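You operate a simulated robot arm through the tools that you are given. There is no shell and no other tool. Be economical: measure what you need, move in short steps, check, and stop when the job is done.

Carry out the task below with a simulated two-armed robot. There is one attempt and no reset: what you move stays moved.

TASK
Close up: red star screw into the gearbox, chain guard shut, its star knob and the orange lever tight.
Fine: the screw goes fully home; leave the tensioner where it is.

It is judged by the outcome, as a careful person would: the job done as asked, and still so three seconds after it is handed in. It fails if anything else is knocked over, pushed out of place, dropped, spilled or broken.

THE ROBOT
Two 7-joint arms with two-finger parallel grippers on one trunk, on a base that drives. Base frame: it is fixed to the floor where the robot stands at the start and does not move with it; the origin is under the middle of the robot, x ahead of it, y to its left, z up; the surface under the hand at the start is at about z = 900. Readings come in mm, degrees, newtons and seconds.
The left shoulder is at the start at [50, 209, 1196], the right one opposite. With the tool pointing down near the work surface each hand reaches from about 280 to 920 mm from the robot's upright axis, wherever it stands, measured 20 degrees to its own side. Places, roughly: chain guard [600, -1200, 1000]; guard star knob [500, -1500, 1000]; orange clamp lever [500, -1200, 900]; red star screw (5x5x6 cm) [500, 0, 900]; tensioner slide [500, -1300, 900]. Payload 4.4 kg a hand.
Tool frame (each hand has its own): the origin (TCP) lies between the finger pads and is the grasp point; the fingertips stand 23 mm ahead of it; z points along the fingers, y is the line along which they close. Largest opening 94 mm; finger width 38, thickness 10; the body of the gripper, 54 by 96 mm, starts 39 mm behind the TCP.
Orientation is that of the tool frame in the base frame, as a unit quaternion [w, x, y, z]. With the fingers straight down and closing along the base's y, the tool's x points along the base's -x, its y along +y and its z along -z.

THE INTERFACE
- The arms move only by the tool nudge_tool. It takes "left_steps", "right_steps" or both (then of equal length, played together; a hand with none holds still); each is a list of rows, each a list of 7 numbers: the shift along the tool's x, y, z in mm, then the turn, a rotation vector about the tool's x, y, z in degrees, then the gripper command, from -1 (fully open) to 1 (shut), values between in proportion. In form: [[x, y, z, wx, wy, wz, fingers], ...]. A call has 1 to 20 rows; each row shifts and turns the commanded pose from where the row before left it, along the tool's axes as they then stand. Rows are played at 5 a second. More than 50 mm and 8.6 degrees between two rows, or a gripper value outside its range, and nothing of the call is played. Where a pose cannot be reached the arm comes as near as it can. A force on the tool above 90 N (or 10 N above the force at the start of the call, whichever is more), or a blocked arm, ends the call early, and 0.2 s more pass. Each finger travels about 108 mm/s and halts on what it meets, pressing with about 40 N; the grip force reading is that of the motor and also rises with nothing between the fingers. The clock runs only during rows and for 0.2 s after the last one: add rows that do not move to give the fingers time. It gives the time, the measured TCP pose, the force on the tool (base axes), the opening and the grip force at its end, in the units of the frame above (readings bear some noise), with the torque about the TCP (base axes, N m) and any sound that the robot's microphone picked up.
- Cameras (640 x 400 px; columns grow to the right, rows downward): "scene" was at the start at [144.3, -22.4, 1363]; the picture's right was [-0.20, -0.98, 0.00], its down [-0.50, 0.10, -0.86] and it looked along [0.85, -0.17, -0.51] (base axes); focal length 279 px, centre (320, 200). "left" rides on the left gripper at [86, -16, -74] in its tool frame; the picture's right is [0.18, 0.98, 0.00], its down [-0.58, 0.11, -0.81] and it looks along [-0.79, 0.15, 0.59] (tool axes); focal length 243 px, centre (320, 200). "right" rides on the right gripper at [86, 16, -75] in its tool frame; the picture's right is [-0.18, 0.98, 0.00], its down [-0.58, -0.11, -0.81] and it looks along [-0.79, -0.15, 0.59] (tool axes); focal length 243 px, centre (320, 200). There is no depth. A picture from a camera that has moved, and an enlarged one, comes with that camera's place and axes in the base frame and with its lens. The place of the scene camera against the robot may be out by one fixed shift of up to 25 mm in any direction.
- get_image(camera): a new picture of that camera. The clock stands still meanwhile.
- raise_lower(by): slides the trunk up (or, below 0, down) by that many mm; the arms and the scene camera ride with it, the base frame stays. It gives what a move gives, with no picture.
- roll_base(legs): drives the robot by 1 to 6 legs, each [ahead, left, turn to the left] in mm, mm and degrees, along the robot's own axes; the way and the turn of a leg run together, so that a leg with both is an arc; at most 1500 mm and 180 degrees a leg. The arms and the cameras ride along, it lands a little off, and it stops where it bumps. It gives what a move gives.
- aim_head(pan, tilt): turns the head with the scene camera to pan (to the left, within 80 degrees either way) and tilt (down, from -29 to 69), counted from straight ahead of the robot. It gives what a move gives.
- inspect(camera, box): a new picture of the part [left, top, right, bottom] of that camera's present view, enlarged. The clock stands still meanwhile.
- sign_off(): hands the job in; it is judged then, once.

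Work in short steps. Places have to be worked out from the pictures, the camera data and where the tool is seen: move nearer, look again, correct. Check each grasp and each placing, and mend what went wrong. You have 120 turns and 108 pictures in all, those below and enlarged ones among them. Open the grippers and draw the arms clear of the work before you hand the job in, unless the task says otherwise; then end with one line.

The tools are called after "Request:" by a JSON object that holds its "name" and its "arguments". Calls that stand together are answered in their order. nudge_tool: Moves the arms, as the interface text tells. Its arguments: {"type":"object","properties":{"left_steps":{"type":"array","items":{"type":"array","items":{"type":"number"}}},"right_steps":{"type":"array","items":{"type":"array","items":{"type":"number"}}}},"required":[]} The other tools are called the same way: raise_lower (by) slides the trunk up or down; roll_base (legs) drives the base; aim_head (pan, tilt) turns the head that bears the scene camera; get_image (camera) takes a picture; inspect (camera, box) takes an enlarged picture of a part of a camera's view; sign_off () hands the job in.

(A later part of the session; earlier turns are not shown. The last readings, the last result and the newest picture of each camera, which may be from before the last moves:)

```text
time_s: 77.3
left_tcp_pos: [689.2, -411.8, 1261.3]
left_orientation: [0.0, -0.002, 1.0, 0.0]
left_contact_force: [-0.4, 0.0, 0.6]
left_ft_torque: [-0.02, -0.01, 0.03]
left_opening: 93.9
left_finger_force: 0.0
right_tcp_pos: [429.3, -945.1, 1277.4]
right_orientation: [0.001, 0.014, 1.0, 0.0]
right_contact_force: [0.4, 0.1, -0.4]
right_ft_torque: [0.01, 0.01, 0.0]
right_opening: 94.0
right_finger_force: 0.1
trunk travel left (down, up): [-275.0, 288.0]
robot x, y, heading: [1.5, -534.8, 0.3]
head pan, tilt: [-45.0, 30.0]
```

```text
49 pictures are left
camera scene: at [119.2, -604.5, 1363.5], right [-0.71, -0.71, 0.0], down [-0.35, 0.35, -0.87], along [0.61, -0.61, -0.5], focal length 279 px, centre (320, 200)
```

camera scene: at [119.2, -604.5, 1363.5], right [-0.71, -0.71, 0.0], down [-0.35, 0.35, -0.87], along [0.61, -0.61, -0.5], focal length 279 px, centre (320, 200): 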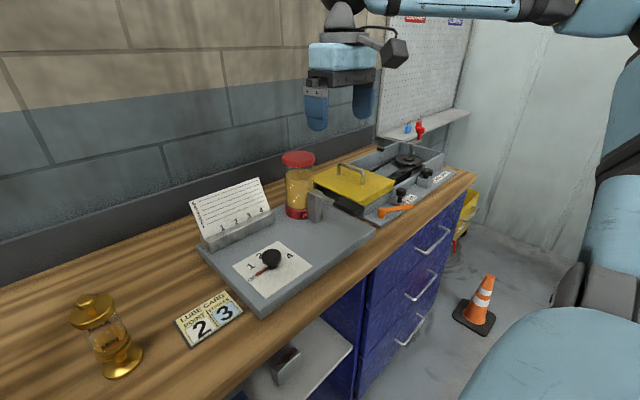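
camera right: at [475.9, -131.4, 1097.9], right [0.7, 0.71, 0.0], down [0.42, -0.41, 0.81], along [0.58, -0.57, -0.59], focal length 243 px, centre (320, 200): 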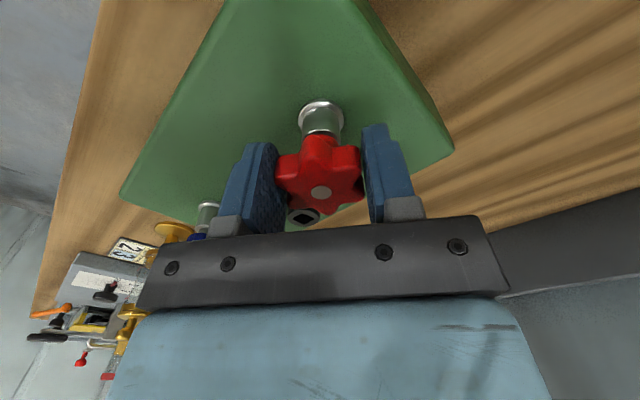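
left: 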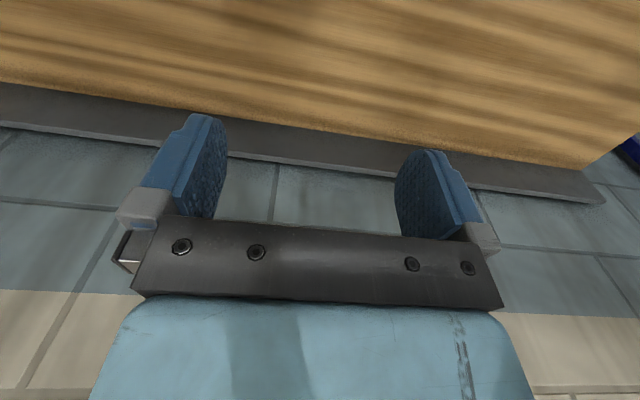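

I see the yellow chain guard, orange lever, tensioner and knobs at the end of the bench. I drive 400 mm further.

Request:
{"name": "roll_base", "arguments": {"legs": [[0, -420, 0]]}}

Request:
{"name": "aim_head", "arguments": {"pan": -30, "tilt": 40}}

Request:
{"name": "get_image", "arguments": {"camera": "scene"}}

Request:
{"name": "get_image", "arguments": {"camera": "right"}}

```text
time_s: 81.5
left_tcp_pos: [690.8, -831.5, 1263.2]
left_orientation: [0.0, 0.001, 1.0, 0.0]
left_contact_force: [0.5, -0.4, -0.1]
left_ft_torque: [-0.01, 0.0, 0.05]
left_opening: 94.1
left_finger_force: 0.1
right_tcp_pos: [426.9, -1365.8, 1278.1]
right_orientation: [0.001, 0.016, 1.0, 0.0]
right_contact_force: [1.1, 0.4, 0.2]
right_ft_torque: [0.0, 0.02, 0.02]
right_opening: 94.0
right_finger_force: 0.1
trunk travel left (down, up): [-275.0, 288.0]
robot x, y, heading: [-0.9, -953.5, -0.3]
head pan, tilt: [-45.0, 30.0]
```

```text
time_s: 82.3
left_tcp_pos: [689.6, -832.8, 1262.7]
left_orientation: [0.001, 0.001, 1.0, 0.0]
left_contact_force: [-0.4, 0.3, 0.0]
left_ft_torque: [0.01, 0.02, 0.01]
left_opening: 94.4
left_finger_force: 0.0
right_tcp_pos: [427.3, -1366.1, 1279.6]
right_orientation: [0.0, 0.015, 1.0, -0.001]
right_contact_force: [0.0, 0.2, 0.4]
right_ft_torque: [0.02, -0.03, 0.0]
right_opening: 93.8
right_finger_force: 0.0
trunk travel left (down, up): [-275.0, 288.0]
robot x, y, heading: [-2.2, -957.3, -0.1]
head pan, tilt: [-30.0, 40.0]
```

```text
48 pictures are left
camera scene: at [128.7, -1002.5, 1348.2], right [-0.5, -0.86, 0.0], down [-0.56, 0.32, -0.77], along [0.66, -0.38, -0.64], focal length 279 px, centre (320, 200)
```

scene: 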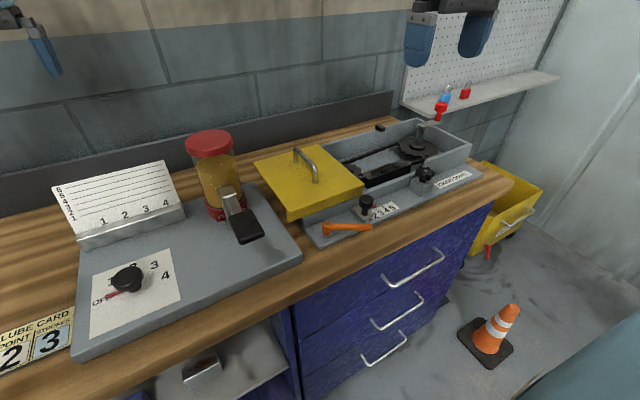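

```text
47 pictures are left
camera right: at [342.6, -1345.5, 1352.6], right [0.21, 0.98, 0.0], down [0.58, -0.13, 0.81], along [0.79, -0.17, -0.59], focal length 243 px, centre (320, 200)
```

right: 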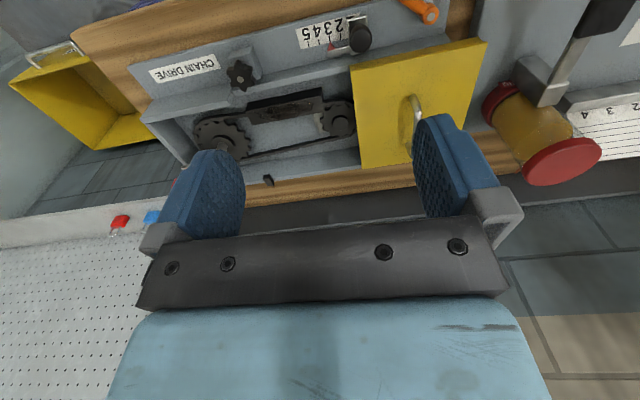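

Now I enlarge the guard area in both views to understand the mechanism.

Request:
{"name": "inspect", "arguments": {"camera": "scene", "box": [240, 100, 490, 256]}}

Request:
{"name": "inspect", "arguments": {"camera": "right", "box": [120, 0, 500, 200]}}

```text
2.56 times, centred on (365, 178) of scene
camera zoom: at [128.7, -1002.5, 1348.2], right [-0.5, -0.86, 0.0], down [-0.56, 0.32, -0.77], along [0.66, -0.38, -0.64], focal length 713 px, centre (205, 256)
```

zoom: 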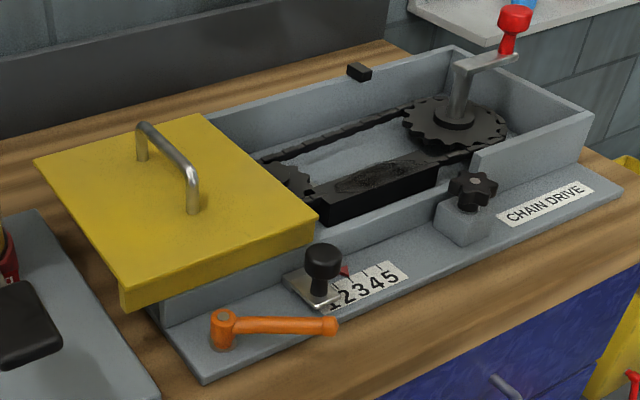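

```text
1.68 times, centred on (310, 100) of right
camera zoom: at [342.6, -1345.5, 1352.6], right [0.21, 0.98, 0.0], down [0.58, -0.13, 0.81], along [0.79, -0.17, -0.59], focal length 409 px, centre (337, 368)
```

zoom: 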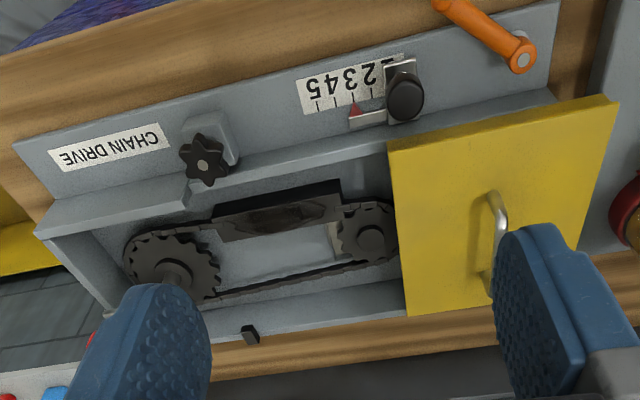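

The guard is a sliding cover (y≈-1338…-1166) that slides right on its box, with a black stop at about y≈-1550 and the star knob at [497,-1497]. I move over its U-handle, near [594,-1255].

Request:
{"name": "nudge_tool", "arguments": {"right_steps": [[-24, 16, 18, 0, 0, 0, -1], [-24, 16, 18, 0, 0, 0, -1], [-24, 16, 18, 0, 0, 0, -1], [-24, 16, 18, 0, 0, 0, -1], [-24, 16, 18, 0, 0, 0, -1], [-24, 16, 18, 0, 0, 0, -1], [-23, 15, 18, 0, 0, -1.8, -1], [0, 0, 0, 0, 0, 0, -1]]}}

Request:
{"name": "get_image", "arguments": {"camera": "right"}}

Request:
{"name": "inspect", "arguments": {"camera": "scene", "box": [240, 60, 490, 256]}}

```text
time_s: 84.1
left_tcp_pos: [689.3, -832.9, 1263.6]
left_orientation: [0.0, 0.0, 1.0, 0.0]
left_contact_force: [-1.2, -0.1, 0.2]
left_ft_torque: [0.0, 0.01, 0.02]
left_opening: 93.9
left_finger_force: 0.2
right_tcp_pos: [597.0, -1260.8, 1154.3]
right_orientation: [0.001, 0.0, 1.0, 0.0]
right_contact_force: [0.3, -0.7, 0.0]
right_ft_torque: [0.01, -0.03, -0.01]
right_opening: 94.1
right_finger_force: 0.2
trunk travel left (down, up): [-275.0, 288.0]
robot x, y, heading: [0.2, -960.7, -0.2]
head pan, tilt: [-30.0, 40.0]
```

```text
44 pictures are left
camera right: at [511.9, -1242.9, 1229.1], right [0.18, 0.98, 0.0], down [0.58, -0.11, 0.81], along [0.79, -0.15, -0.59], focal length 243 px, centre (320, 200)
```

right: 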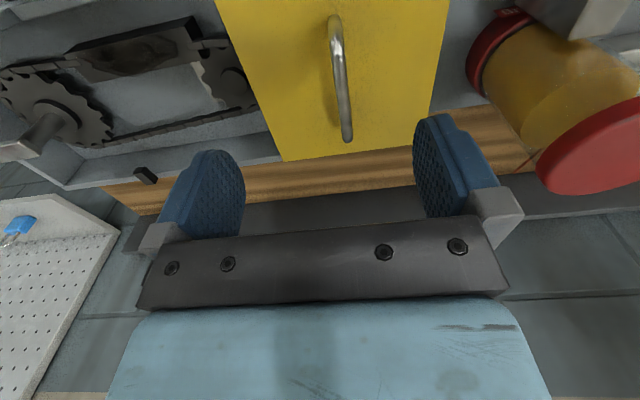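

```text
2.04 times, centred on (365, 158) of scene
camera zoom: at [127.8, -1002.8, 1348.3], right [-0.5, -0.87, 0.0], down [-0.56, 0.32, -0.77], along [0.66, -0.38, -0.64], focal length 569 px, centre (228, 286)
```

zoom: 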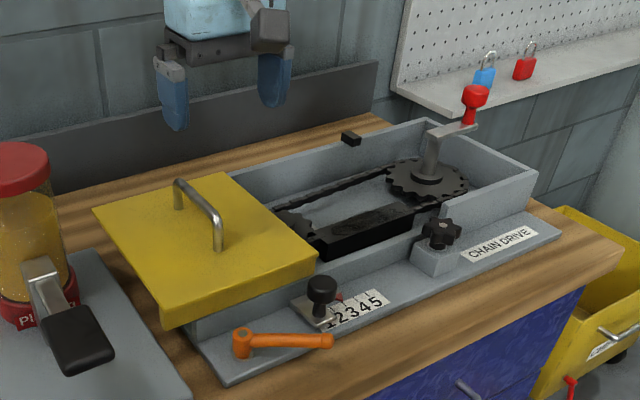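

Handle bar: y≈-1246, x from ~580 to 690, z≈1020; cover top z≈986. I centre on it and lower to z≈1065 first.

Request:
{"name": "nudge_tool", "arguments": {"right_steps": [[-12, 7, 20, 0, 0, 0, -0.4], [-11, 8, 25, 0, 0, 0, -0.4], [0, 0, 25, 0, 0, 0, -0.4], [0, 0, 20, 0, 0, 0, -0.4], [0, 0, 0, 0, 0, 0, -0.4]]}}

Request:
{"name": "get_image", "arguments": {"camera": "right"}}

Request:
{"name": "inspect", "arguments": {"camera": "scene", "box": [250, 80, 410, 200]}}

```text
time_s: 85.3
left_tcp_pos: [690.1, -832.8, 1261.6]
left_orientation: [-0.001, 0.001, 1.0, -0.001]
left_contact_force: [-0.3, -0.1, 0.8]
left_ft_torque: [-0.03, 0.0, 0.0]
left_opening: 94.0
left_finger_force: 0.2
right_tcp_pos: [618.6, -1242.9, 1065.1]
right_orientation: [0.001, 0.001, 1.0, 0.0]
right_contact_force: [-0.4, 0.3, 0.4]
right_ft_torque: [0.01, 0.03, 0.02]
right_opening: 65.7
right_finger_force: 0.0
trunk travel left (down, up): [-275.0, 288.0]
robot x, y, heading: [-1.9, -957.4, -0.1]
head pan, tilt: [-30.0, 40.0]
```

```text
42 pictures are left
camera right: at [533.6, -1225.5, 1139.7], right [0.18, 0.98, 0.0], down [0.58, -0.11, 0.81], along [0.79, -0.15, -0.59], focal length 243 px, centre (320, 200)
```

right: 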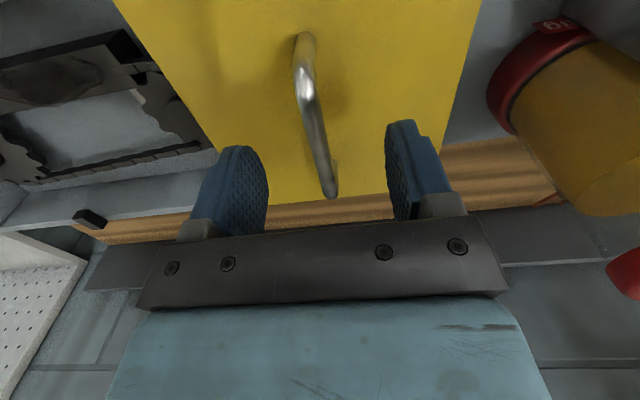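

```text
3.33 times, centred on (330, 140) of scene
camera zoom: at [128.5, -1002.4, 1348.2], right [-0.5, -0.87, 0.0], down [-0.56, 0.32, -0.77], along [0.66, -0.38, -0.64], focal length 929 px, centre (287, 400)
```

zoom: 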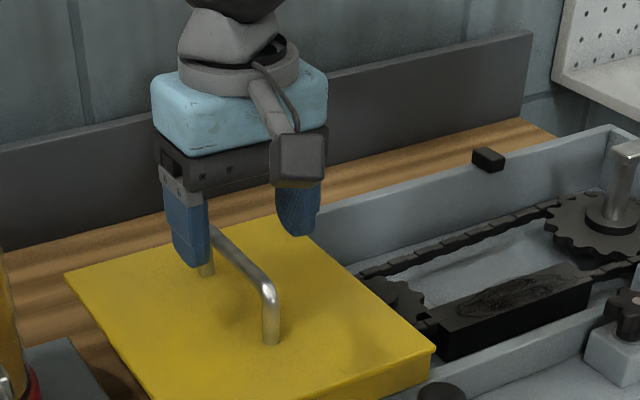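

Bar is ~4 mm toward -y of the hand; I correct, lower 43 mm and close on it.

Request:
{"name": "nudge_tool", "arguments": {"right_steps": [[0, -4, 15, 0, 0, 0, -0.4], [0, 0, 15, 0, 0, 0, -0.4], [0, 0, 12, 0, 0, 0, -0.4], [0, 0, 0, 0, 0, 0, 0.3], [0, 0, 0, 0, 0, 0, 1], [0, 0, 0, 0, 0, 0, 1], [0, 0, 0, 0, 0, 0, 1]]}}

Request:
{"name": "inspect", "arguments": {"camera": "scene", "box": [250, 80, 410, 200]}}

```text
time_s: 86.9
left_tcp_pos: [690.3, -831.1, 1262.3]
left_orientation: [0.0, 0.001, 1.0, 0.001]
left_contact_force: [0.2, 0.0, 0.6]
left_ft_torque: [-0.01, -0.01, 0.02]
left_opening: 94.0
left_finger_force: 0.0
right_tcp_pos: [619.6, -1249.3, 1022.4]
right_orientation: [0.001, 0.0, 1.0, 0.0]
right_contact_force: [-0.7, -0.1, -3.1]
right_ft_torque: [0.02, -0.6, -0.03]
right_opening: 11.6
right_finger_force: 44.7
trunk travel left (down, up): [-275.0, 288.0]
robot x, y, heading: [3.3, -956.0, -0.4]
head pan, tilt: [-30.0, 40.0]
```

```text
3.33 times, centred on (330, 140) of scene
camera zoom: at [128.9, -1002.5, 1348.1], right [-0.5, -0.87, 0.0], down [-0.56, 0.32, -0.77], along [0.66, -0.38, -0.64], focal length 929 px, centre (287, 400)
```

zoom: 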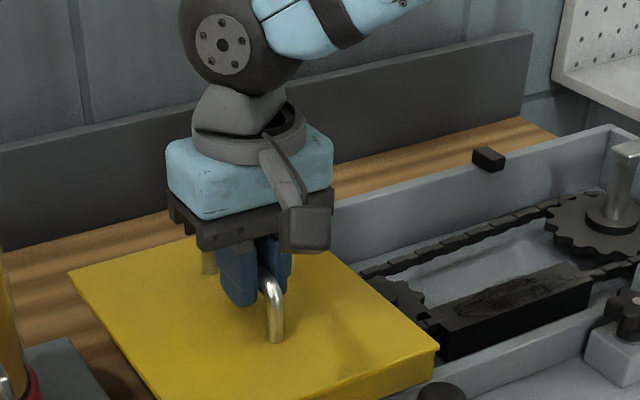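

Handle gripped (11.6 mm). I slide the guard -y by 30 mm as a trial and check how it moves.

Request:
{"name": "nudge_tool", "arguments": {"right_steps": [[0, -6, 0, 0, 0, 0, 1], [0, -8, 0, 0, 0, 0, 1], [0, -8, 0, 0, 0, 0, 1], [0, -8, 0, 0, 0, 0, 1], [0, 0, 0, 0, 0, 0, 1]]}}

Request:
{"name": "inspect", "arguments": {"camera": "scene", "box": [240, 80, 490, 256]}}

```text
time_s: 88.1
left_tcp_pos: [690.2, -832.3, 1262.4]
left_orientation: [0.0, 0.0, 1.0, 0.0]
left_contact_force: [0.3, -0.3, -0.3]
left_ft_torque: [-0.01, -0.04, 0.02]
left_opening: 93.9
left_finger_force: 0.1
right_tcp_pos: [620.3, -1278.0, 1021.6]
right_orientation: [0.001, 0.0, 1.0, -0.001]
right_contact_force: [5.8, 0.7, 13.7]
right_ft_torque: [-0.05, 0.79, 0.01]
right_opening: 11.7
right_finger_force: 44.7
trunk travel left (down, up): [-275.0, 288.0]
robot x, y, heading: [-1.6, -954.8, -0.3]
head pan, tilt: [-30.0, 40.0]
```

```text
2.27 times, centred on (365, 168) of scene
camera zoom: at [128.3, -1001.5, 1348.4], right [-0.5, -0.87, 0.0], down [-0.56, 0.32, -0.77], along [0.66, -0.38, -0.64], focal length 633 px, centre (218, 273)
```

zoom: 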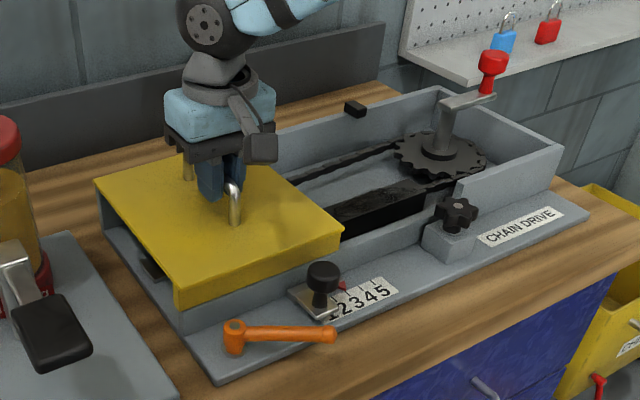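

It slides cleanly along the rails. I relieve 1 mm of down-press and continue 100 mm.

Request:
{"name": "nudge_tool", "arguments": {"right_steps": [[0, -8, -1, 0, 0, 0, 1], [0, -10, 0, 0, 0, 0, 1], [0, -10, 0, 0, 0, 0, 1], [0, -12, 0, 0, 0, 0, 1], [0, -12, 0, 0, 0, 0, 1], [0, -12, 0, 0, 0, 0, 1], [0, -12, 0, 0, 0, 0, 1], [0, -12, 0, 0, 0, 0, 1], [0, -12, 0, 0, 0, 0, 1], [0, 0, 0, 0, 0, 0, 1]]}}

Request:
{"name": "inspect", "arguments": {"camera": "scene", "box": [240, 80, 490, 256]}}

```text
time_s: 90.3
left_tcp_pos: [687.9, -830.9, 1263.1]
left_orientation: [0.001, 0.001, 1.0, -0.001]
left_contact_force: [-0.5, 0.5, 0.0]
left_ft_torque: [-0.01, 0.03, -0.01]
left_opening: 93.8
left_finger_force: 0.2
right_tcp_pos: [620.3, -1378.6, 1022.5]
right_orientation: [0.002, 0.0, 1.0, -0.001]
right_contact_force: [4.6, 0.9, 21.5]
right_ft_torque: [-0.07, -0.72, 0.08]
right_opening: 11.6
right_finger_force: 44.6
trunk travel left (down, up): [-275.0, 288.0]
robot x, y, heading: [-0.9, -955.8, 0.1]
head pan, tilt: [-30.0, 40.0]
```

```text
2.27 times, centred on (365, 168) of scene
camera zoom: at [127.0, -1000.8, 1348.5], right [-0.5, -0.87, 0.0], down [-0.55, 0.32, -0.77], along [0.66, -0.39, -0.64], focal length 633 px, centre (218, 273)
```

zoom: 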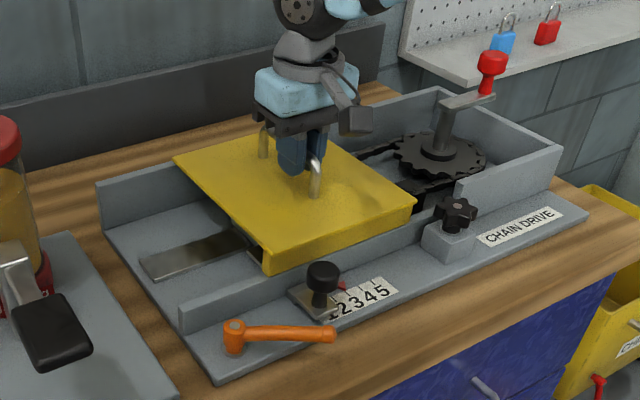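

Sliding on fine; I relieve the press again and advance slowly past the knob, watching the y force.

Request:
{"name": "nudge_tool", "arguments": {"right_steps": [[0, -5, -1.5, 0, 0, 0, 1], [0, -6, 0, 0, 0, 0, 1], [0, -6, 0, 0, 0, 0, 1], [0, -6, 0, 0, 0, 0, 1], [0, -6, 0, 0, 0, 0, 1], [0, 0, 0, 0, 0, 0, 1]]}}

Request:
{"name": "inspect", "arguments": {"camera": "scene", "box": [330, 120, 480, 220]}}

```text
time_s: 91.7
left_tcp_pos: [689.5, -833.2, 1261.1]
left_orientation: [0.001, 0.001, 1.0, 0.0]
left_contact_force: [-0.2, 0.8, -0.6]
left_ft_torque: [0.02, 0.0, 0.0]
left_opening: 93.9
left_finger_force: 0.1
right_tcp_pos: [619.9, -1408.6, 1022.3]
right_orientation: [-0.001, 0.001, 1.0, 0.0]
right_contact_force: [-4.7, 2.5, -5.8]
right_ft_torque: [0.01, -1.34, 0.1]
right_opening: 11.5
right_finger_force: 44.9
trunk travel left (down, up): [-275.0, 288.0]
robot x, y, heading: [-0.1, -956.1, -0.0]
head pan, tilt: [-30.0, 40.0]
```

```text
4.00 times, centred on (405, 170) of scene
camera zoom: at [128.5, -1002.7, 1348.0], right [-0.5, -0.87, 0.0], down [-0.56, 0.32, -0.77], along [0.66, -0.38, -0.64], focal length 1115 px, centre (-20, 320)
```

zoom: 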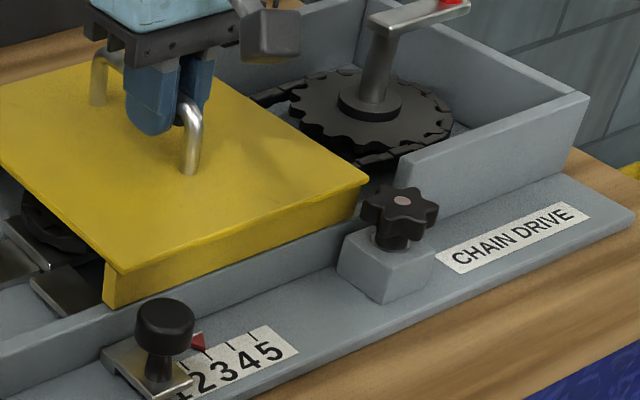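

Clear so far; the skirt will pass behind/under the knob. I continue in small steps toward the stop.

Request:
{"name": "nudge_tool", "arguments": {"right_steps": [[0, -5, 0, 0, 0, 0, 1], [0, -5, 0, 0, 0, 0, 1], [0, -5, 0, 0, 0, 0, 1], [0, -5, 0, 0, 0, 0, 1], [0, -5, 0, 0, 0, 0, 1], [0, -5, 0, 0, 0, 0, 1], [0, 0, 0, 0, 0, 0, 1]]}}

Request:
{"name": "inspect", "arguments": {"camera": "scene", "box": [330, 120, 480, 220]}}

```text
time_s: 93.3
left_tcp_pos: [688.8, -833.2, 1262.2]
left_orientation: [0.0, 0.0, 1.0, 0.001]
left_contact_force: [-1.1, -0.5, -0.4]
left_ft_torque: [-0.01, -0.03, -0.03]
left_opening: 94.0
left_finger_force: 0.1
right_tcp_pos: [620.6, -1441.0, 1022.1]
right_orientation: [-0.001, 0.001, 1.0, 0.0]
right_contact_force: [-13.1, 0.7, -15.8]
right_ft_torque: [-0.04, 0.75, 0.19]
right_opening: 11.3
right_finger_force: 45.3
trunk travel left (down, up): [-275.0, 288.0]
robot x, y, heading: [0.6, -956.5, -0.1]
head pan, tilt: [-30.0, 40.0]
```

```text
4.00 times, centred on (405, 170) of scene
camera zoom: at [128.9, -1003.8, 1348.0], right [-0.5, -0.86, 0.0], down [-0.56, 0.32, -0.77], along [0.66, -0.38, -0.64], focal length 1115 px, centre (-20, 320)
```

zoom: 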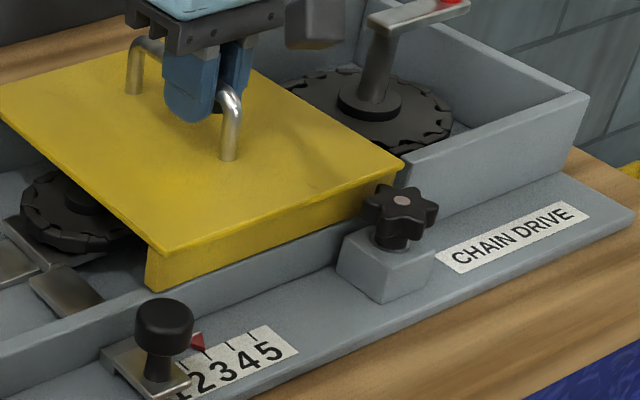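

Now close to the taller wall section. I lower 1 mm to relieve and push slowly to the stop.

Request:
{"name": "nudge_tool", "arguments": {"right_steps": [[0, -3, 1, 0, 0, 0, 1], [0, -3, 0, 0, 0, 0, 1], [0, -3, 0, 0, 0, 0, 1], [0, -3, 0, 0, 0, 0, 1], [0, -3, 0, 0, 0, 0, 1]]}}

Request:
{"name": "get_image", "arguments": {"camera": "right"}}

Request:
{"name": "inspect", "arguments": {"camera": "scene", "box": [330, 120, 480, 220]}}

```text
time_s: 94.5
left_tcp_pos: [688.5, -832.1, 1262.3]
left_orientation: [-0.001, 0.001, 1.0, -0.001]
left_contact_force: [0.0, 0.3, 0.1]
left_ft_torque: [0.01, -0.04, 0.05]
left_opening: 93.8
left_finger_force: 0.0
right_tcp_pos: [620.9, -1451.5, 1022.2]
right_orientation: [0.0, -0.001, 1.0, 0.0]
right_contact_force: [-15.9, 12.6, -10.4]
right_ft_torque: [0.02, -0.04, -0.36]
right_opening: 11.6
right_finger_force: 44.8
trunk travel left (down, up): [-275.0, 288.0]
robot x, y, heading: [-1.0, -951.3, -0.1]
head pan, tilt: [-30.0, 40.0]
```

```text
35 pictures are left
camera right: at [534.9, -1434.0, 1096.7], right [0.18, 0.98, 0.0], down [0.58, -0.11, 0.81], along [0.79, -0.15, -0.59], focal length 243 px, centre (320, 200)
```

right: 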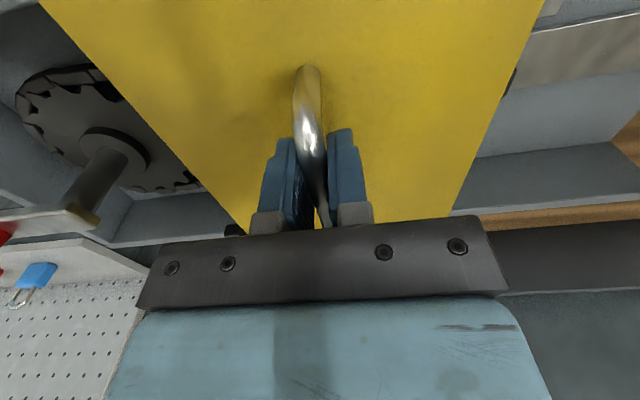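

```text
4.00 times, centred on (405, 170) of scene
camera zoom: at [127.8, -1001.4, 1348.3], right [-0.5, -0.87, 0.0], down [-0.56, 0.32, -0.77], along [0.66, -0.38, -0.64], focal length 1115 px, centre (-20, 320)
```

zoom: 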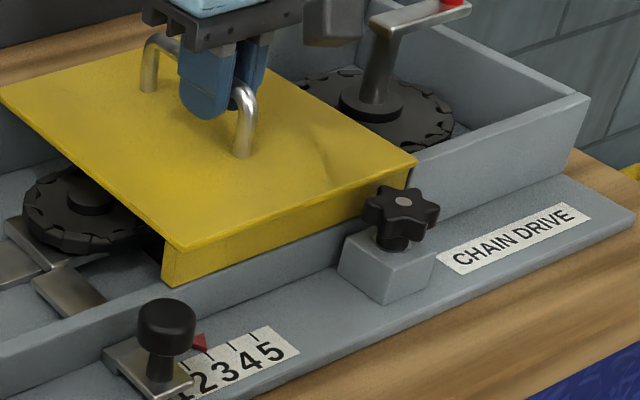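

The y force is building (12.6 N): it reached a stop. I push 4 mm more to make sure it's fully shut.

Request:
{"name": "nudge_tool", "arguments": {"right_steps": [[0, -2, 0, 0, 0, 0, 1], [0, -2, 0, 0, 0, 0, 1], [0, 0, 0, 0, 0, 0, 1]]}}

```text
time_s: 95.3
left_tcp_pos: [689.1, -827.4, 1260.4]
left_orientation: [0.0, 0.0, 1.0, -0.002]
left_contact_force: [-0.5, 0.6, 0.1]
left_ft_torque: [0.02, 0.01, 0.02]
left_opening: 94.3
left_finger_force: 0.2
right_tcp_pos: [621.4, -1451.6, 1023.0]
right_orientation: [0.0, -0.003, 1.0, -0.001]
right_contact_force: [-16.5, 44.1, -18.8]
right_ft_torque: [-0.03, -1.17, -0.92]
right_opening: 11.7
right_finger_force: 45.3
trunk travel left (down, up): [-275.0, 288.0]
robot x, y, heading: [2.4, -956.6, -0.1]
head pan, tilt: [-30.0, 40.0]
```

Firm stop at 44 N: guard is shut. I ease the push, open, and lift clear of the handle.

Request:
{"name": "nudge_tool", "arguments": {"right_steps": [[0, 4, 0, 0, 0, 0, 1], [0, 0, 0, 0, 0, 0, -0.3], [0, 0, 0, 0, 0, 0, -0.3], [0, 0, -20, 0, 0, 0, -0.3], [0, 0, -30, 0, 0, 0, -0.3], [20, -10, -30, 0, 0, 0, -0.3], [25, -10, -10, 0, 0, 0, -0.3], [25, -10, 0, 0, 0, 0, -0.3], [25, -10, 0, 0, 0, 0, -0.3], [20, 0, 0, 0, 0, 0, -0.3], [0, 0, 0, 0, 0, 0, -0.3]]}}

Request:
{"name": "get_image", "arguments": {"camera": "right"}}

Request:
{"name": "inspect", "arguments": {"camera": "scene", "box": [240, 80, 490, 256]}}

```text
time_s: 97.7
left_tcp_pos: [690.4, -832.8, 1262.3]
left_orientation: [0.001, 0.0, 1.0, 0.0]
left_contact_force: [0.2, 0.3, -0.1]
left_ft_torque: [0.0, 0.02, 0.02]
left_opening: 93.8
left_finger_force: 0.1
right_tcp_pos: [505.5, -1495.5, 1112.3]
right_orientation: [0.0, 0.001, 1.0, 0.0]
right_contact_force: [0.1, 0.0, 0.1]
right_ft_torque: [-0.01, 0.01, -0.01]
right_opening: 61.1
right_finger_force: 0.0
trunk travel left (down, up): [-275.0, 288.0]
robot x, y, heading: [-0.8, -954.7, -0.1]
head pan, tilt: [-30.0, 40.0]
```

```text
33 pictures are left
camera right: at [419.6, -1477.6, 1185.8], right [0.18, 0.98, 0.0], down [0.58, -0.11, 0.81], along [0.79, -0.15, -0.59], focal length 243 px, centre (320, 200)
```

right: 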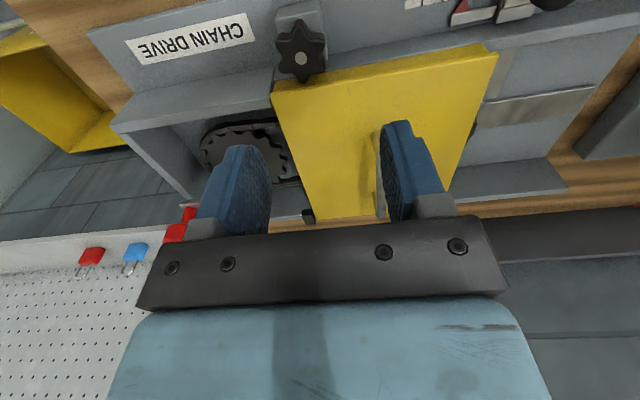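

```text
2.27 times, centred on (365, 168) of scene
camera zoom: at [129.2, -1002.3, 1348.1], right [-0.5, -0.87, 0.0], down [-0.56, 0.32, -0.77], along [0.66, -0.38, -0.64], focal length 633 px, centre (218, 273)
```

zoom: 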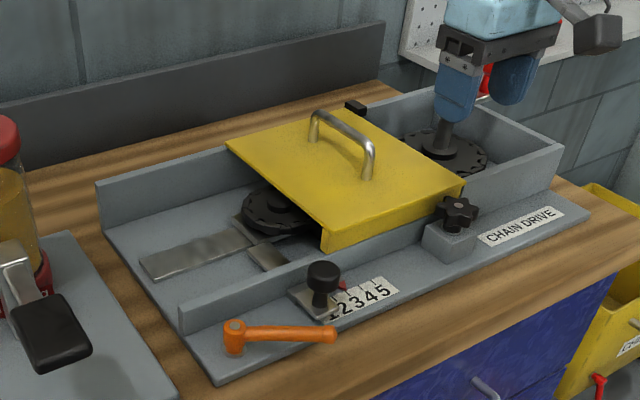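

The guard rests against its stop. I zoom on the star knob in both views to judge its height and clearance from the guard's skirt.

Request:
{"name": "inspect", "arguments": {"camera": "scene", "box": [395, 150, 445, 190]}}

Request:
{"name": "inspect", "arguments": {"camera": "right", "box": [250, 0, 350, 110]}}

```text
10.00 times, centred on (420, 170) of scene
camera zoom: at [129.2, -1002.3, 1348.1], right [-0.5, -0.87, 0.0], down [-0.56, 0.32, -0.77], along [0.66, -0.38, -0.64], focal length 2787 px, centre (-680, 500)
```

zoom: 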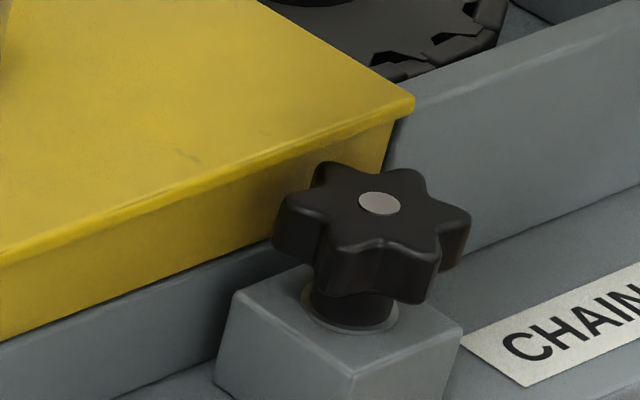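

```text
3.64 times, centred on (300, 55) of right
camera zoom: at [419.6, -1477.6, 1185.8], right [0.18, 0.98, 0.0], down [0.58, -0.11, 0.81], along [0.79, -0.15, -0.59], focal length 882 px, centre (393, 727)
```

zoom: 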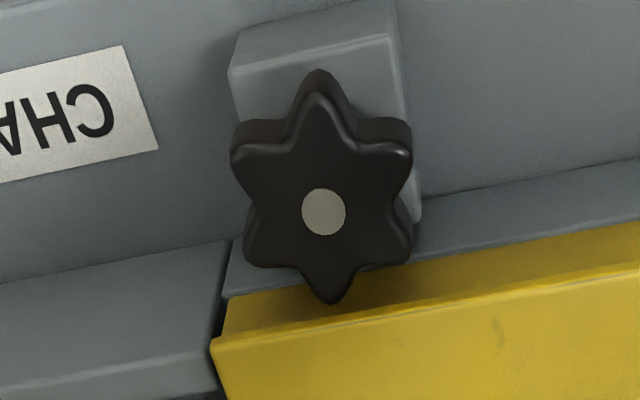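

The knob's top (~960) lies below the guard's top (~986) and close to its skirt (x≈525), so I must grip it from the front half with the finger tips. I lower in front of it for a closer look.

Request:
{"name": "nudge_tool", "arguments": {"right_steps": [[5, -6, 30, 0, 0, 0, -0.6], [5, -6, 30, 0, 0, 0, -0.6], [6, -4, 30, 0, 0, 0, -0.6], [0, 0, 17, 0, 0, 0, -0.6], [0, 0, 0, 0, 0, 0, -0.6]]}}

Request:
{"name": "get_image", "arguments": {"camera": "right"}}

Request:
{"name": "inspect", "arguments": {"camera": "scene", "box": [380, 120, 460, 200]}}

```text
time_s: 98.9
left_tcp_pos: [689.8, -832.6, 1262.5]
left_orientation: [0.001, 0.001, 1.0, 0.001]
left_contact_force: [0.8, 0.0, -0.1]
left_ft_torque: [0.02, -0.02, -0.01]
left_opening: 93.8
left_finger_force: 0.1
right_tcp_pos: [490.1, -1511.3, 1003.4]
right_orientation: [0.001, 0.0, 1.0, 0.0]
right_contact_force: [-0.2, -0.7, -0.3]
right_ft_torque: [0.05, -0.01, -0.02]
right_opening: 75.1
right_finger_force: 0.0
trunk travel left (down, up): [-275.0, 288.0]
robot x, y, heading: [1.0, -957.2, -0.3]
head pan, tilt: [-30.0, 40.0]
```

```text
29 pictures are left
camera right: at [405.7, -1494.1, 1077.8], right [0.18, 0.98, 0.0], down [0.58, -0.11, 0.81], along [0.79, -0.15, -0.59], focal length 243 px, centre (320, 200)
```

right: 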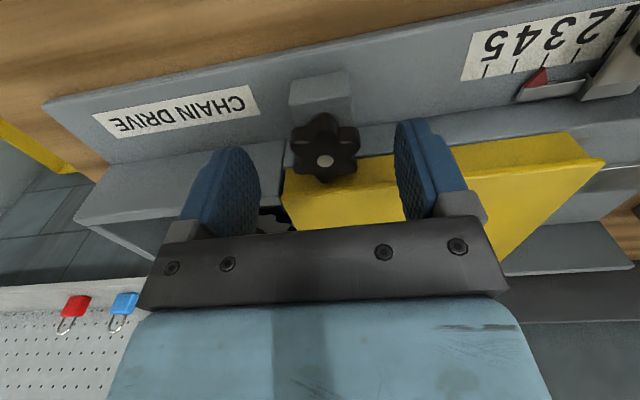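

```text
5.00 times, centred on (420, 160) of scene
camera zoom: at [128.5, -1002.3, 1348.2], right [-0.5, -0.87, 0.0], down [-0.56, 0.32, -0.77], along [0.66, -0.38, -0.64], focal length 1393 px, centre (-180, 400)
```

zoom: 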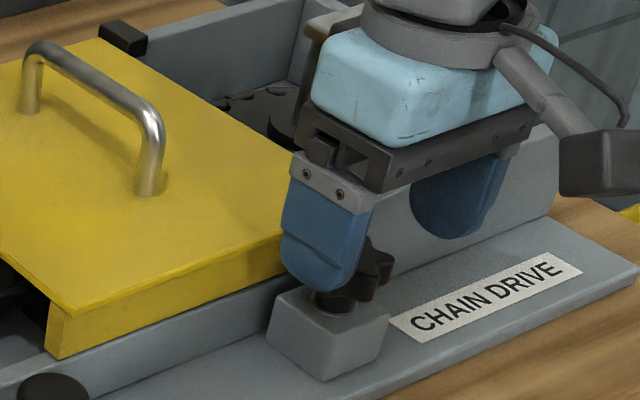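

Refined: knob axis [507,-1510], top z≈974; skirt at x≈529. I go in with the hand 13 mm forward of the axis (toward me), tips at z≈957, and close.

Request:
{"name": "nudge_tool", "arguments": {"right_steps": [[-4, 1.3, 8, 0, 0, 0, -0.6], [0, 0, 8, 0, 0, 0, -0.6], [0, 0, 7, 0, 0, 0, -0.6], [0, 0, 0, 0, 0, 0, 0], [0, 0, 0, 0, 0, 0, 1], [0, 0, 0, 0, 0, 0, 1], [0, 0, 0, 0, 0, 0, 1]]}}

Request:
{"name": "get_image", "arguments": {"camera": "right"}}

```text
time_s: 100.5
left_tcp_pos: [689.5, -836.3, 1262.9]
left_orientation: [0.0, 0.001, 1.0, 0.002]
left_contact_force: [0.3, 0.3, 0.0]
left_ft_torque: [0.01, 0.03, -0.01]
left_opening: 94.2
left_finger_force: 0.1
right_tcp_pos: [493.8, -1511.8, 981.3]
right_orientation: [0.002, 0.001, 1.0, 0.0]
right_contact_force: [2.4, -36.4, 13.8]
right_ft_torque: [-1.02, 0.5, -0.42]
right_opening: 43.1
right_finger_force: 45.2
trunk travel left (down, up): [-275.0, 288.0]
robot x, y, heading: [1.9, -951.1, -0.1]
head pan, tilt: [-30.0, 40.0]
```

```text
27 pictures are left
camera right: at [408.8, -1493.4, 1055.3], right [0.19, 0.98, 0.0], down [0.58, -0.11, 0.81], along [0.79, -0.15, -0.59], focal length 243 px, centre (320, 200)
```

right: 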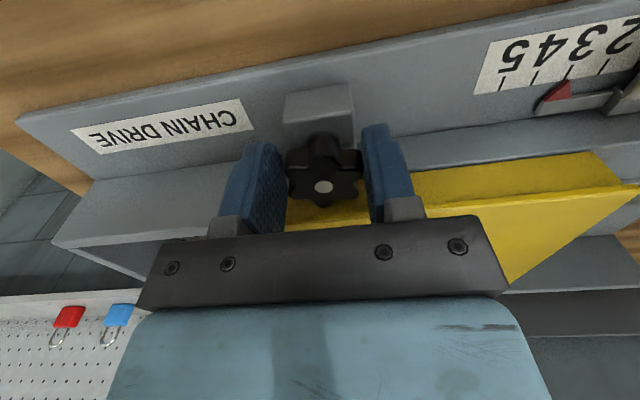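

Gripped at 43 mm but pulled off-centre by ~3 mm (−36 N in y). I follow that to relieve, then read.

Request:
{"name": "nudge_tool", "arguments": {"right_steps": [[0, -1.5, -0.5, 0, 0, 0, 1], [0, -1.5, 0, 0, 0, 0, 1], [0, 0, 0, 0, 0, 0, 1]]}}

```text
time_s: 101.3
left_tcp_pos: [690.1, -833.2, 1263.1]
left_orientation: [0.0, 0.001, 1.0, 0.0]
left_contact_force: [0.8, -0.1, 0.1]
left_ft_torque: [-0.02, 0.02, 0.01]
left_opening: 94.0
left_finger_force: 0.0
right_tcp_pos: [493.8, -1512.3, 981.5]
right_orientation: [0.002, 0.0, 1.0, 0.001]
right_contact_force: [6.6, -20.4, 11.1]
right_ft_torque: [-0.34, -0.47, -0.25]
right_opening: 42.7
right_finger_force: 45.4
trunk travel left (down, up): [-275.0, 288.0]
robot x, y, heading: [-1.1, -955.2, -0.0]
head pan, tilt: [-30.0, 40.0]
```

Still −20 N; another 3 mm, then the first clockwise strokes about the knob's axis.

Request:
{"name": "nudge_tool", "arguments": {"right_steps": [[0, -1.5, 0, 0, 0, 0, 1], [0, -1.5, 0, 0, 0, 0, 1], [-0.1, 1.7, 0, 0, 0, 7.5, 1], [-0.1, 1.7, 0, 0, 0, 7.5, 1]]}}

```text
time_s: 102.3
left_tcp_pos: [691.6, -830.8, 1261.4]
left_orientation: [-0.001, 0.0, 1.0, 0.0]
left_contact_force: [-0.4, 0.8, -0.5]
left_ft_torque: [0.02, 0.02, 0.02]
left_opening: 93.9
left_finger_force: 0.0
right_tcp_pos: [493.8, -1508.5, 980.9]
right_orientation: [-0.001, 0.131, 0.991, 0.001]
right_contact_force: [4.5, 16.9, -8.7]
right_ft_torque: [0.29, -1.04, 0.23]
right_opening: 42.9
right_finger_force: 44.9
trunk travel left (down, up): [-275.0, 288.0]
robot x, y, heading: [-2.4, -950.6, -0.0]
head pan, tilt: [-30.0, 40.0]
```

Turning works with low torque. I continue 22° more with a slightly larger tangential step.

Request:
{"name": "nudge_tool", "arguments": {"right_steps": [[-0.1, 2.4, 0, 0, 0, 7.5, 1], [-0.1, 2.4, 0, 0, 0, 7.5, 1], [-0.1, 2.2, 0, 0, 0, 5, 1]]}}

Request:
{"name": "get_image", "arguments": {"camera": "right"}}

```text
time_s: 103.1
left_tcp_pos: [688.0, -830.5, 1262.1]
left_orientation: [0.001, 0.001, 1.0, -0.001]
left_contact_force: [-0.7, 1.2, 0.1]
left_ft_torque: [-0.02, 0.03, -0.05]
left_opening: 93.9
left_finger_force: 0.1
right_tcp_pos: [492.8, -1501.5, 981.0]
right_orientation: [-0.002, 0.299, 0.954, 0.0]
right_contact_force: [-32.4, 30.2, -24.3]
right_ft_torque: [0.43, -1.16, 3.55]
right_opening: 42.6
right_finger_force: 45.1
trunk travel left (down, up): [-275.0, 288.0]
robot x, y, heading: [-2.3, -955.9, -0.0]
head pan, tilt: [-30.0, 40.0]
```

```text
26 pictures are left
camera right: at [432.2, -1438.0, 1056.1], right [0.71, 0.7, 0.0], down [0.42, -0.42, 0.8], along [0.56, -0.57, -0.6], focal length 243 px, centre (320, 200)
```

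right: 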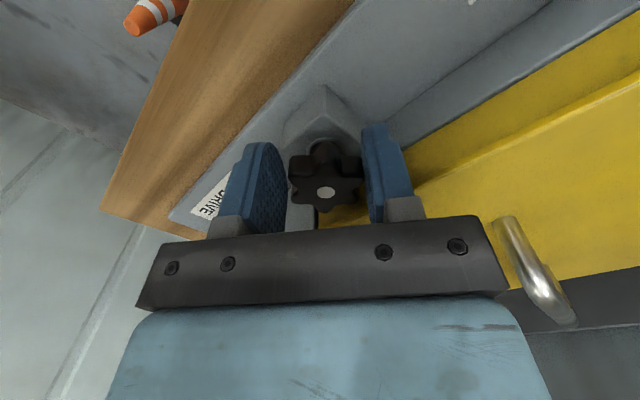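

The left finger has now reached the skirt (−32 N in x), ending the stroke at +35°. I open slightly, back out toward me, lift, and turn the hand back 60° for the next stroke.

Request:
{"name": "nudge_tool", "arguments": {"right_steps": [[0, -2, 0, 0, 0, 0, -0.05], [2, -2, 0, 0, 0, 0, -0.15], [6, 0, 0, 0, 0, 0, -0.2], [8, 0, 0, 0, 0, 0, -0.2], [8, 0, -10, 0, 0, 0, -0.2], [0, 0, -30, 0, 0, -8, -0.2], [0, 0, 0, 0, 0, -8, -0.2], [0, 0, 0, 0, 0, -8, -0.2], [0, 0, 0, 0, 0, -8, -0.2], [0, 0, 0, 0, 0, -8, -0.2], [0, 0, 0, 0, 0, -8, -0.2], [0, 0, 0, 0, 0, -8, -0.2], [0, 0, 0, 0, 0, -4, -0.2], [0, 0, 0, 0, 0, 0, -0.2]]}}

Request:
{"name": "inspect", "arguments": {"camera": "scene", "box": [380, 120, 460, 200]}}

```text
time_s: 106.1
left_tcp_pos: [690.0, -831.7, 1261.8]
left_orientation: [0.0, 0.0, 1.0, 0.0]
left_contact_force: [0.0, -0.2, -0.5]
left_ft_torque: [0.0, 0.03, 0.03]
left_opening: 94.2
left_finger_force: 0.1
right_tcp_pos: [485.4, -1472.1, 1026.1]
right_orientation: [-0.003, -0.176, 0.984, 0.006]
right_contact_force: [0.1, 0.2, 0.0]
right_ft_torque: [-0.03, -0.02, -0.02]
right_opening: 56.3
right_finger_force: 0.0
right hand out of reach, approached as far as the arm can: row 12, 13
trunk travel left (down, up): [-275.0, 288.0]
robot x, y, heading: [3.1, -955.2, -0.2]
head pan, tilt: [-30.0, 40.0]
```

```text
5.00 times, centred on (420, 160) of scene
camera zoom: at [128.9, -1002.4, 1348.2], right [-0.5, -0.87, 0.0], down [-0.56, 0.32, -0.77], along [0.66, -0.38, -0.64], focal length 1393 px, centre (-180, 400)
```

zoom: 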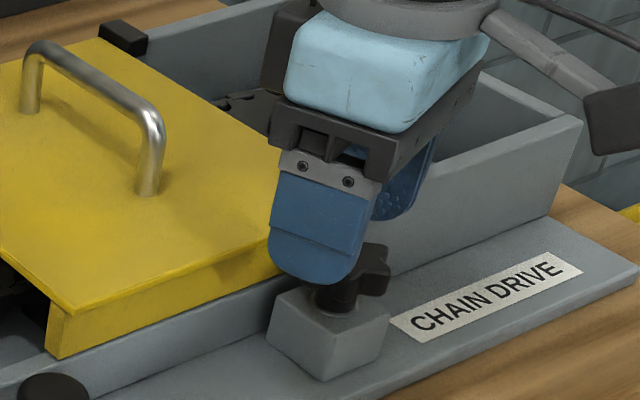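

Wrist limit reached near -20° at this sideways reach. I raise and retract the hand, then drive the base 190 mm right to get more wrist range.

Request:
{"name": "nudge_tool", "arguments": {"right_steps": [[15, 0, -30, 0, 0, 0, -0.2], [20, 10, -30, 0, 0, 0, -0.2], [20, 20, -20, 0, 0, 0, -0.2], [0, 20, 0, 0, 0, 0, -0.2]]}}

Request:
{"name": "roll_base", "arguments": {"legs": [[0, -190, 0]]}}

Request:
{"name": "inspect", "arguments": {"camera": "scene", "box": [220, 80, 470, 236]}}

```text
time_s: 107.1
left_tcp_pos: [690.4, -831.2, 1261.5]
left_orientation: [0.0, 0.001, 1.0, 0.0]
left_contact_force: [-0.2, 0.3, -0.2]
left_ft_torque: [-0.01, 0.0, 0.06]
left_opening: 93.8
left_finger_force: 0.0
right_tcp_pos: [417.8, -1443.3, 1106.7]
right_orientation: [-0.003, -0.175, 0.984, 0.005]
right_contact_force: [-0.1, 0.3, 0.7]
right_ft_torque: [-0.02, 0.0, -0.01]
right_opening: 56.3
right_finger_force: 0.0
trunk travel left (down, up): [-275.0, 288.0]
robot x, y, heading: [-3.6, -955.3, -0.1]
head pan, tilt: [-30.0, 40.0]
```

```text
time_s: 109.3
left_tcp_pos: [689.7, -1018.2, 1262.3]
left_orientation: [0.0, 0.001, 1.0, 0.0]
left_contact_force: [-0.4, -0.2, 0.7]
left_ft_torque: [0.0, -0.01, 0.03]
left_opening: 94.2
left_finger_force: 0.1
right_tcp_pos: [418.1, -1631.7, 1107.2]
right_orientation: [-0.003, -0.175, 0.984, 0.005]
right_contact_force: [-1.5, -0.4, -0.3]
right_ft_torque: [0.0, -0.01, 0.04]
right_opening: 56.5
right_finger_force: 0.1
trunk travel left (down, up): [-275.0, 288.0]
robot x, y, heading: [-0.1, -1141.1, -0.1]
head pan, tilt: [-30.0, 40.0]
```

```text
2.56 times, centred on (345, 158) of scene
camera zoom: at [128.4, -1188.8, 1348.2], right [-0.5, -0.86, 0.0], down [-0.56, 0.32, -0.77], along [0.66, -0.38, -0.64], focal length 713 px, centre (256, 308)
```

zoom: 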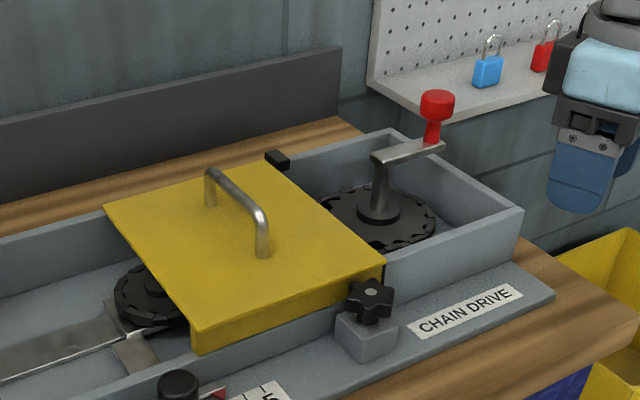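

Base moved. I bring the hand above the knob again at yaw -25°, z≈1040, to look.

Request:
{"name": "nudge_tool", "arguments": {"right_steps": [[-22, 16, 8, 0, 0, 0, -0.2], [-22, 16, 10, 0, 0, 0, -0.2], [-22, 16, 10, 0, 0, 0, -0.2], [-22, 16, 14, 0, 0, 0, -0.2], [-22, 16, 14, 0, 0, 0, -0.2], [0, 0, 10, 0.6, -0.2, -4.8, -0.2], [0, 0, 0, 0, 0, 0, -0.2]]}}

Request:
{"name": "get_image", "arguments": {"camera": "right"}}

```text
time_s: 111.0
left_tcp_pos: [689.1, -1019.6, 1262.1]
left_orientation: [0.0, 0.001, 1.0, 0.0]
left_contact_force: [-0.5, 0.6, 0.3]
left_ft_torque: [-0.01, -0.01, 0.0]
left_opening: 93.7
left_finger_force: 0.1
right_tcp_pos: [493.0, -1516.6, 1041.9]
right_orientation: [0.0, -0.216, 0.976, 0.0]
right_contact_force: [0.6, 0.2, 0.5]
right_ft_torque: [-0.02, -0.01, 0.0]
right_opening: 56.5
right_finger_force: 0.0
trunk travel left (down, up): [-275.0, 288.0]
robot x, y, heading: [1.4, -1141.7, -0.1]
head pan, tilt: [-30.0, 40.0]
```

```text
23 pictures are left
camera right: at [408.5, -1536.4, 1116.8], right [-0.25, 0.97, 0.0], down [0.57, 0.15, 0.81], along [0.78, 0.2, -0.59], focal length 243 px, centre (320, 200)
```

right: 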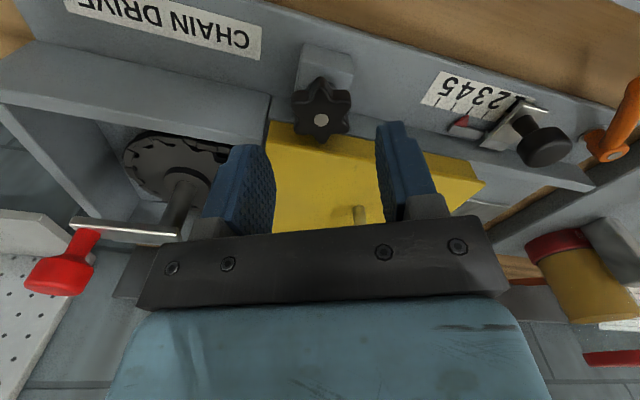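

Knob is centred laterally and 15 mm beyond the TCP along -x, as wanted. I lower 61 mm and close.

Request:
{"name": "nudge_tool", "arguments": {"right_steps": [[-1, 0, 25, 0, 0, 0, -0.2], [0, 0, 20, 0, 0, 0, -0.2], [0, 0, 15.5, 0, 0, 0, -0.2], [0, 0, 0, 0, 0, 0, -0.2], [0, 0, 0, 0, 0, 0, 1], [0, 0, 0, 0, 0, 0, 1], [0, 0, 0, 0, 0, 0, 1]]}}

```text
time_s: 112.5
left_tcp_pos: [688.6, -1018.4, 1261.8]
left_orientation: [0.001, 0.001, 1.0, 0.001]
left_contact_force: [0.0, -0.4, 0.0]
left_ft_torque: [-0.03, 0.02, 0.0]
left_opening: 94.3
left_finger_force: 0.0
right_tcp_pos: [494.4, -1518.2, 983.5]
right_orientation: [0.002, -0.216, 0.976, 0.0]
right_contact_force: [13.7, -8.5, 25.0]
right_ft_torque: [0.45, -0.77, -0.15]
right_opening: 43.1
right_finger_force: 44.6
trunk travel left (down, up): [-275.0, 288.0]
robot x, y, heading: [0.4, -1141.2, -0.1]
head pan, tilt: [-30.0, 40.0]
```

Slight contact below (25 N up); I raise 2 mm, ease sideways, then turn clockwise 30°.

Request:
{"name": "nudge_tool", "arguments": {"right_steps": [[-0.5, -1.2, -2, 0, 0, 0, 1], [-0.1, 1.9, 0, 0, 0, 7.5, 1], [-0.1, 1.9, 0, 0, 0, 7.5, 1], [-0.1, 1.9, 0, 0, 0, 7.5, 1], [-0.1, 1.9, 0, 0, 0, 7.5, 1]]}}

```text
time_s: 113.8
left_tcp_pos: [689.9, -1017.2, 1261.0]
left_orientation: [0.0, 0.0, 1.0, 0.0]
left_contact_force: [0.4, -0.4, 0.1]
left_ft_torque: [-0.02, 0.0, -0.02]
left_opening: 94.0
left_finger_force: 0.1
right_tcp_pos: [492.5, -1509.7, 981.9]
right_orientation: [-0.002, 0.045, 0.999, 0.0]
right_contact_force: [2.2, 7.4, -3.1]
right_ft_torque: [0.6, -1.06, 0.13]
right_opening: 43.1
right_finger_force: 45.4
trunk travel left (down, up): [-275.0, 288.0]
robot x, y, heading: [-3.7, -1143.2, 0.1]
head pan, tilt: [-30.0, 40.0]
```

Free turning. I continue to about +32°.

Request:
{"name": "nudge_tool", "arguments": {"right_steps": [[-0.1, 2.1, 0, 0, 0, 7.5, 1], [-0.1, 2.1, 0, 0, 0, 7.5, 1], [-0.1, 2, 0, 0, 0, 7.5, 1], [-0.1, 1.3, 0, 0, 0, 4.5, 1]]}}

```text
time_s: 114.8
left_tcp_pos: [687.4, -1019.0, 1262.5]
left_orientation: [0.001, 0.001, 1.0, 0.0]
left_contact_force: [-0.5, 0.5, 0.1]
left_ft_torque: [-0.01, 0.01, -0.01]
left_opening: 94.1
left_finger_force: 0.2
right_tcp_pos: [492.7, -1504.4, 982.6]
right_orientation: [0.0, 0.276, 0.961, 0.001]
right_contact_force: [-19.9, 6.2, -5.1]
right_ft_torque: [-0.67, -0.78, 2.12]
right_opening: 42.4
right_finger_force: 44.8
trunk travel left (down, up): [-275.0, 288.0]
robot x, y, heading: [-2.4, -1143.5, 0.0]
head pan, tilt: [-30.0, 40.0]
```

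That is again the skirt at the end of the stroke. I release, retreat, and rotate back 60°.

Request:
{"name": "nudge_tool", "arguments": {"right_steps": [[0, -2, 0, 0, 0, 0, -0.05], [2, -2, 0, 0, 0, 0, -0.15], [6, 0, 0, 0, 0, 0, -0.2], [8, 0, 0, 0, 0, 0, -0.2], [8, 0, -10, 0, 0, 0, -0.2], [0, 0, -25, 0, 0, -8, -0.2], [0, 0, 0, 0, 0, -8, -0.2], [0, 0, 0, 0, 0, -8, -0.2], [0, 0, 0, 0, 0, -8, -0.2], [0, 0, 0, 0, 0, -8, -0.2], [0, 0, 0, 0, 0, -8, -0.2], [0, 0, 0, 0, 0, -8, -0.2], [0, 0, 0, 0, 0, -3, -0.2], [0, 0, 0, 0, 0, 0, -0.2]]}}

Request:
{"name": "get_image", "arguments": {"camera": "right"}}

```text
time_s: 117.8
left_tcp_pos: [689.9, -1019.3, 1261.8]
left_orientation: [0.0, 0.001, 1.0, 0.0]
left_contact_force: [0.6, 0.0, 0.6]
left_ft_torque: [0.0, 0.03, -0.01]
left_opening: 93.8
left_finger_force: 0.0
right_tcp_pos: [473.6, -1495.4, 1017.5]
right_orientation: [0.001, -0.234, 0.972, 0.001]
right_contact_force: [0.2, -0.7, 0.0]
right_ft_torque: [-0.02, 0.0, -0.02]
right_opening: 56.6
right_finger_force: 0.0
trunk travel left (down, up): [-275.0, 288.0]
robot x, y, heading: [1.9, -1145.0, -0.2]
head pan, tilt: [-30.0, 40.0]
```

```text
22 pictures are left
camera right: at [390.8, -1517.8, 1092.2], right [-0.28, 0.96, 0.0], down [0.57, 0.17, 0.81], along [0.77, 0.23, -0.59], focal length 243 px, centre (320, 200)
```

right: 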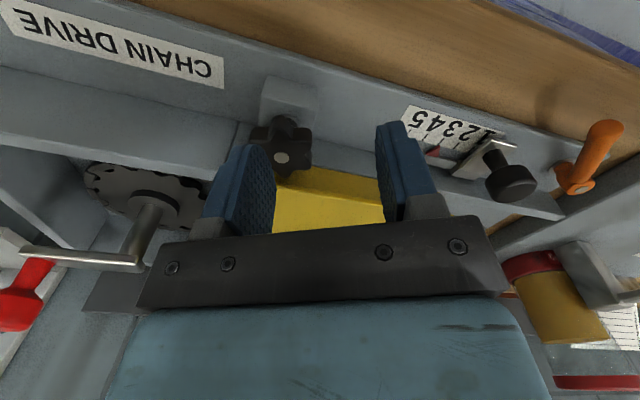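

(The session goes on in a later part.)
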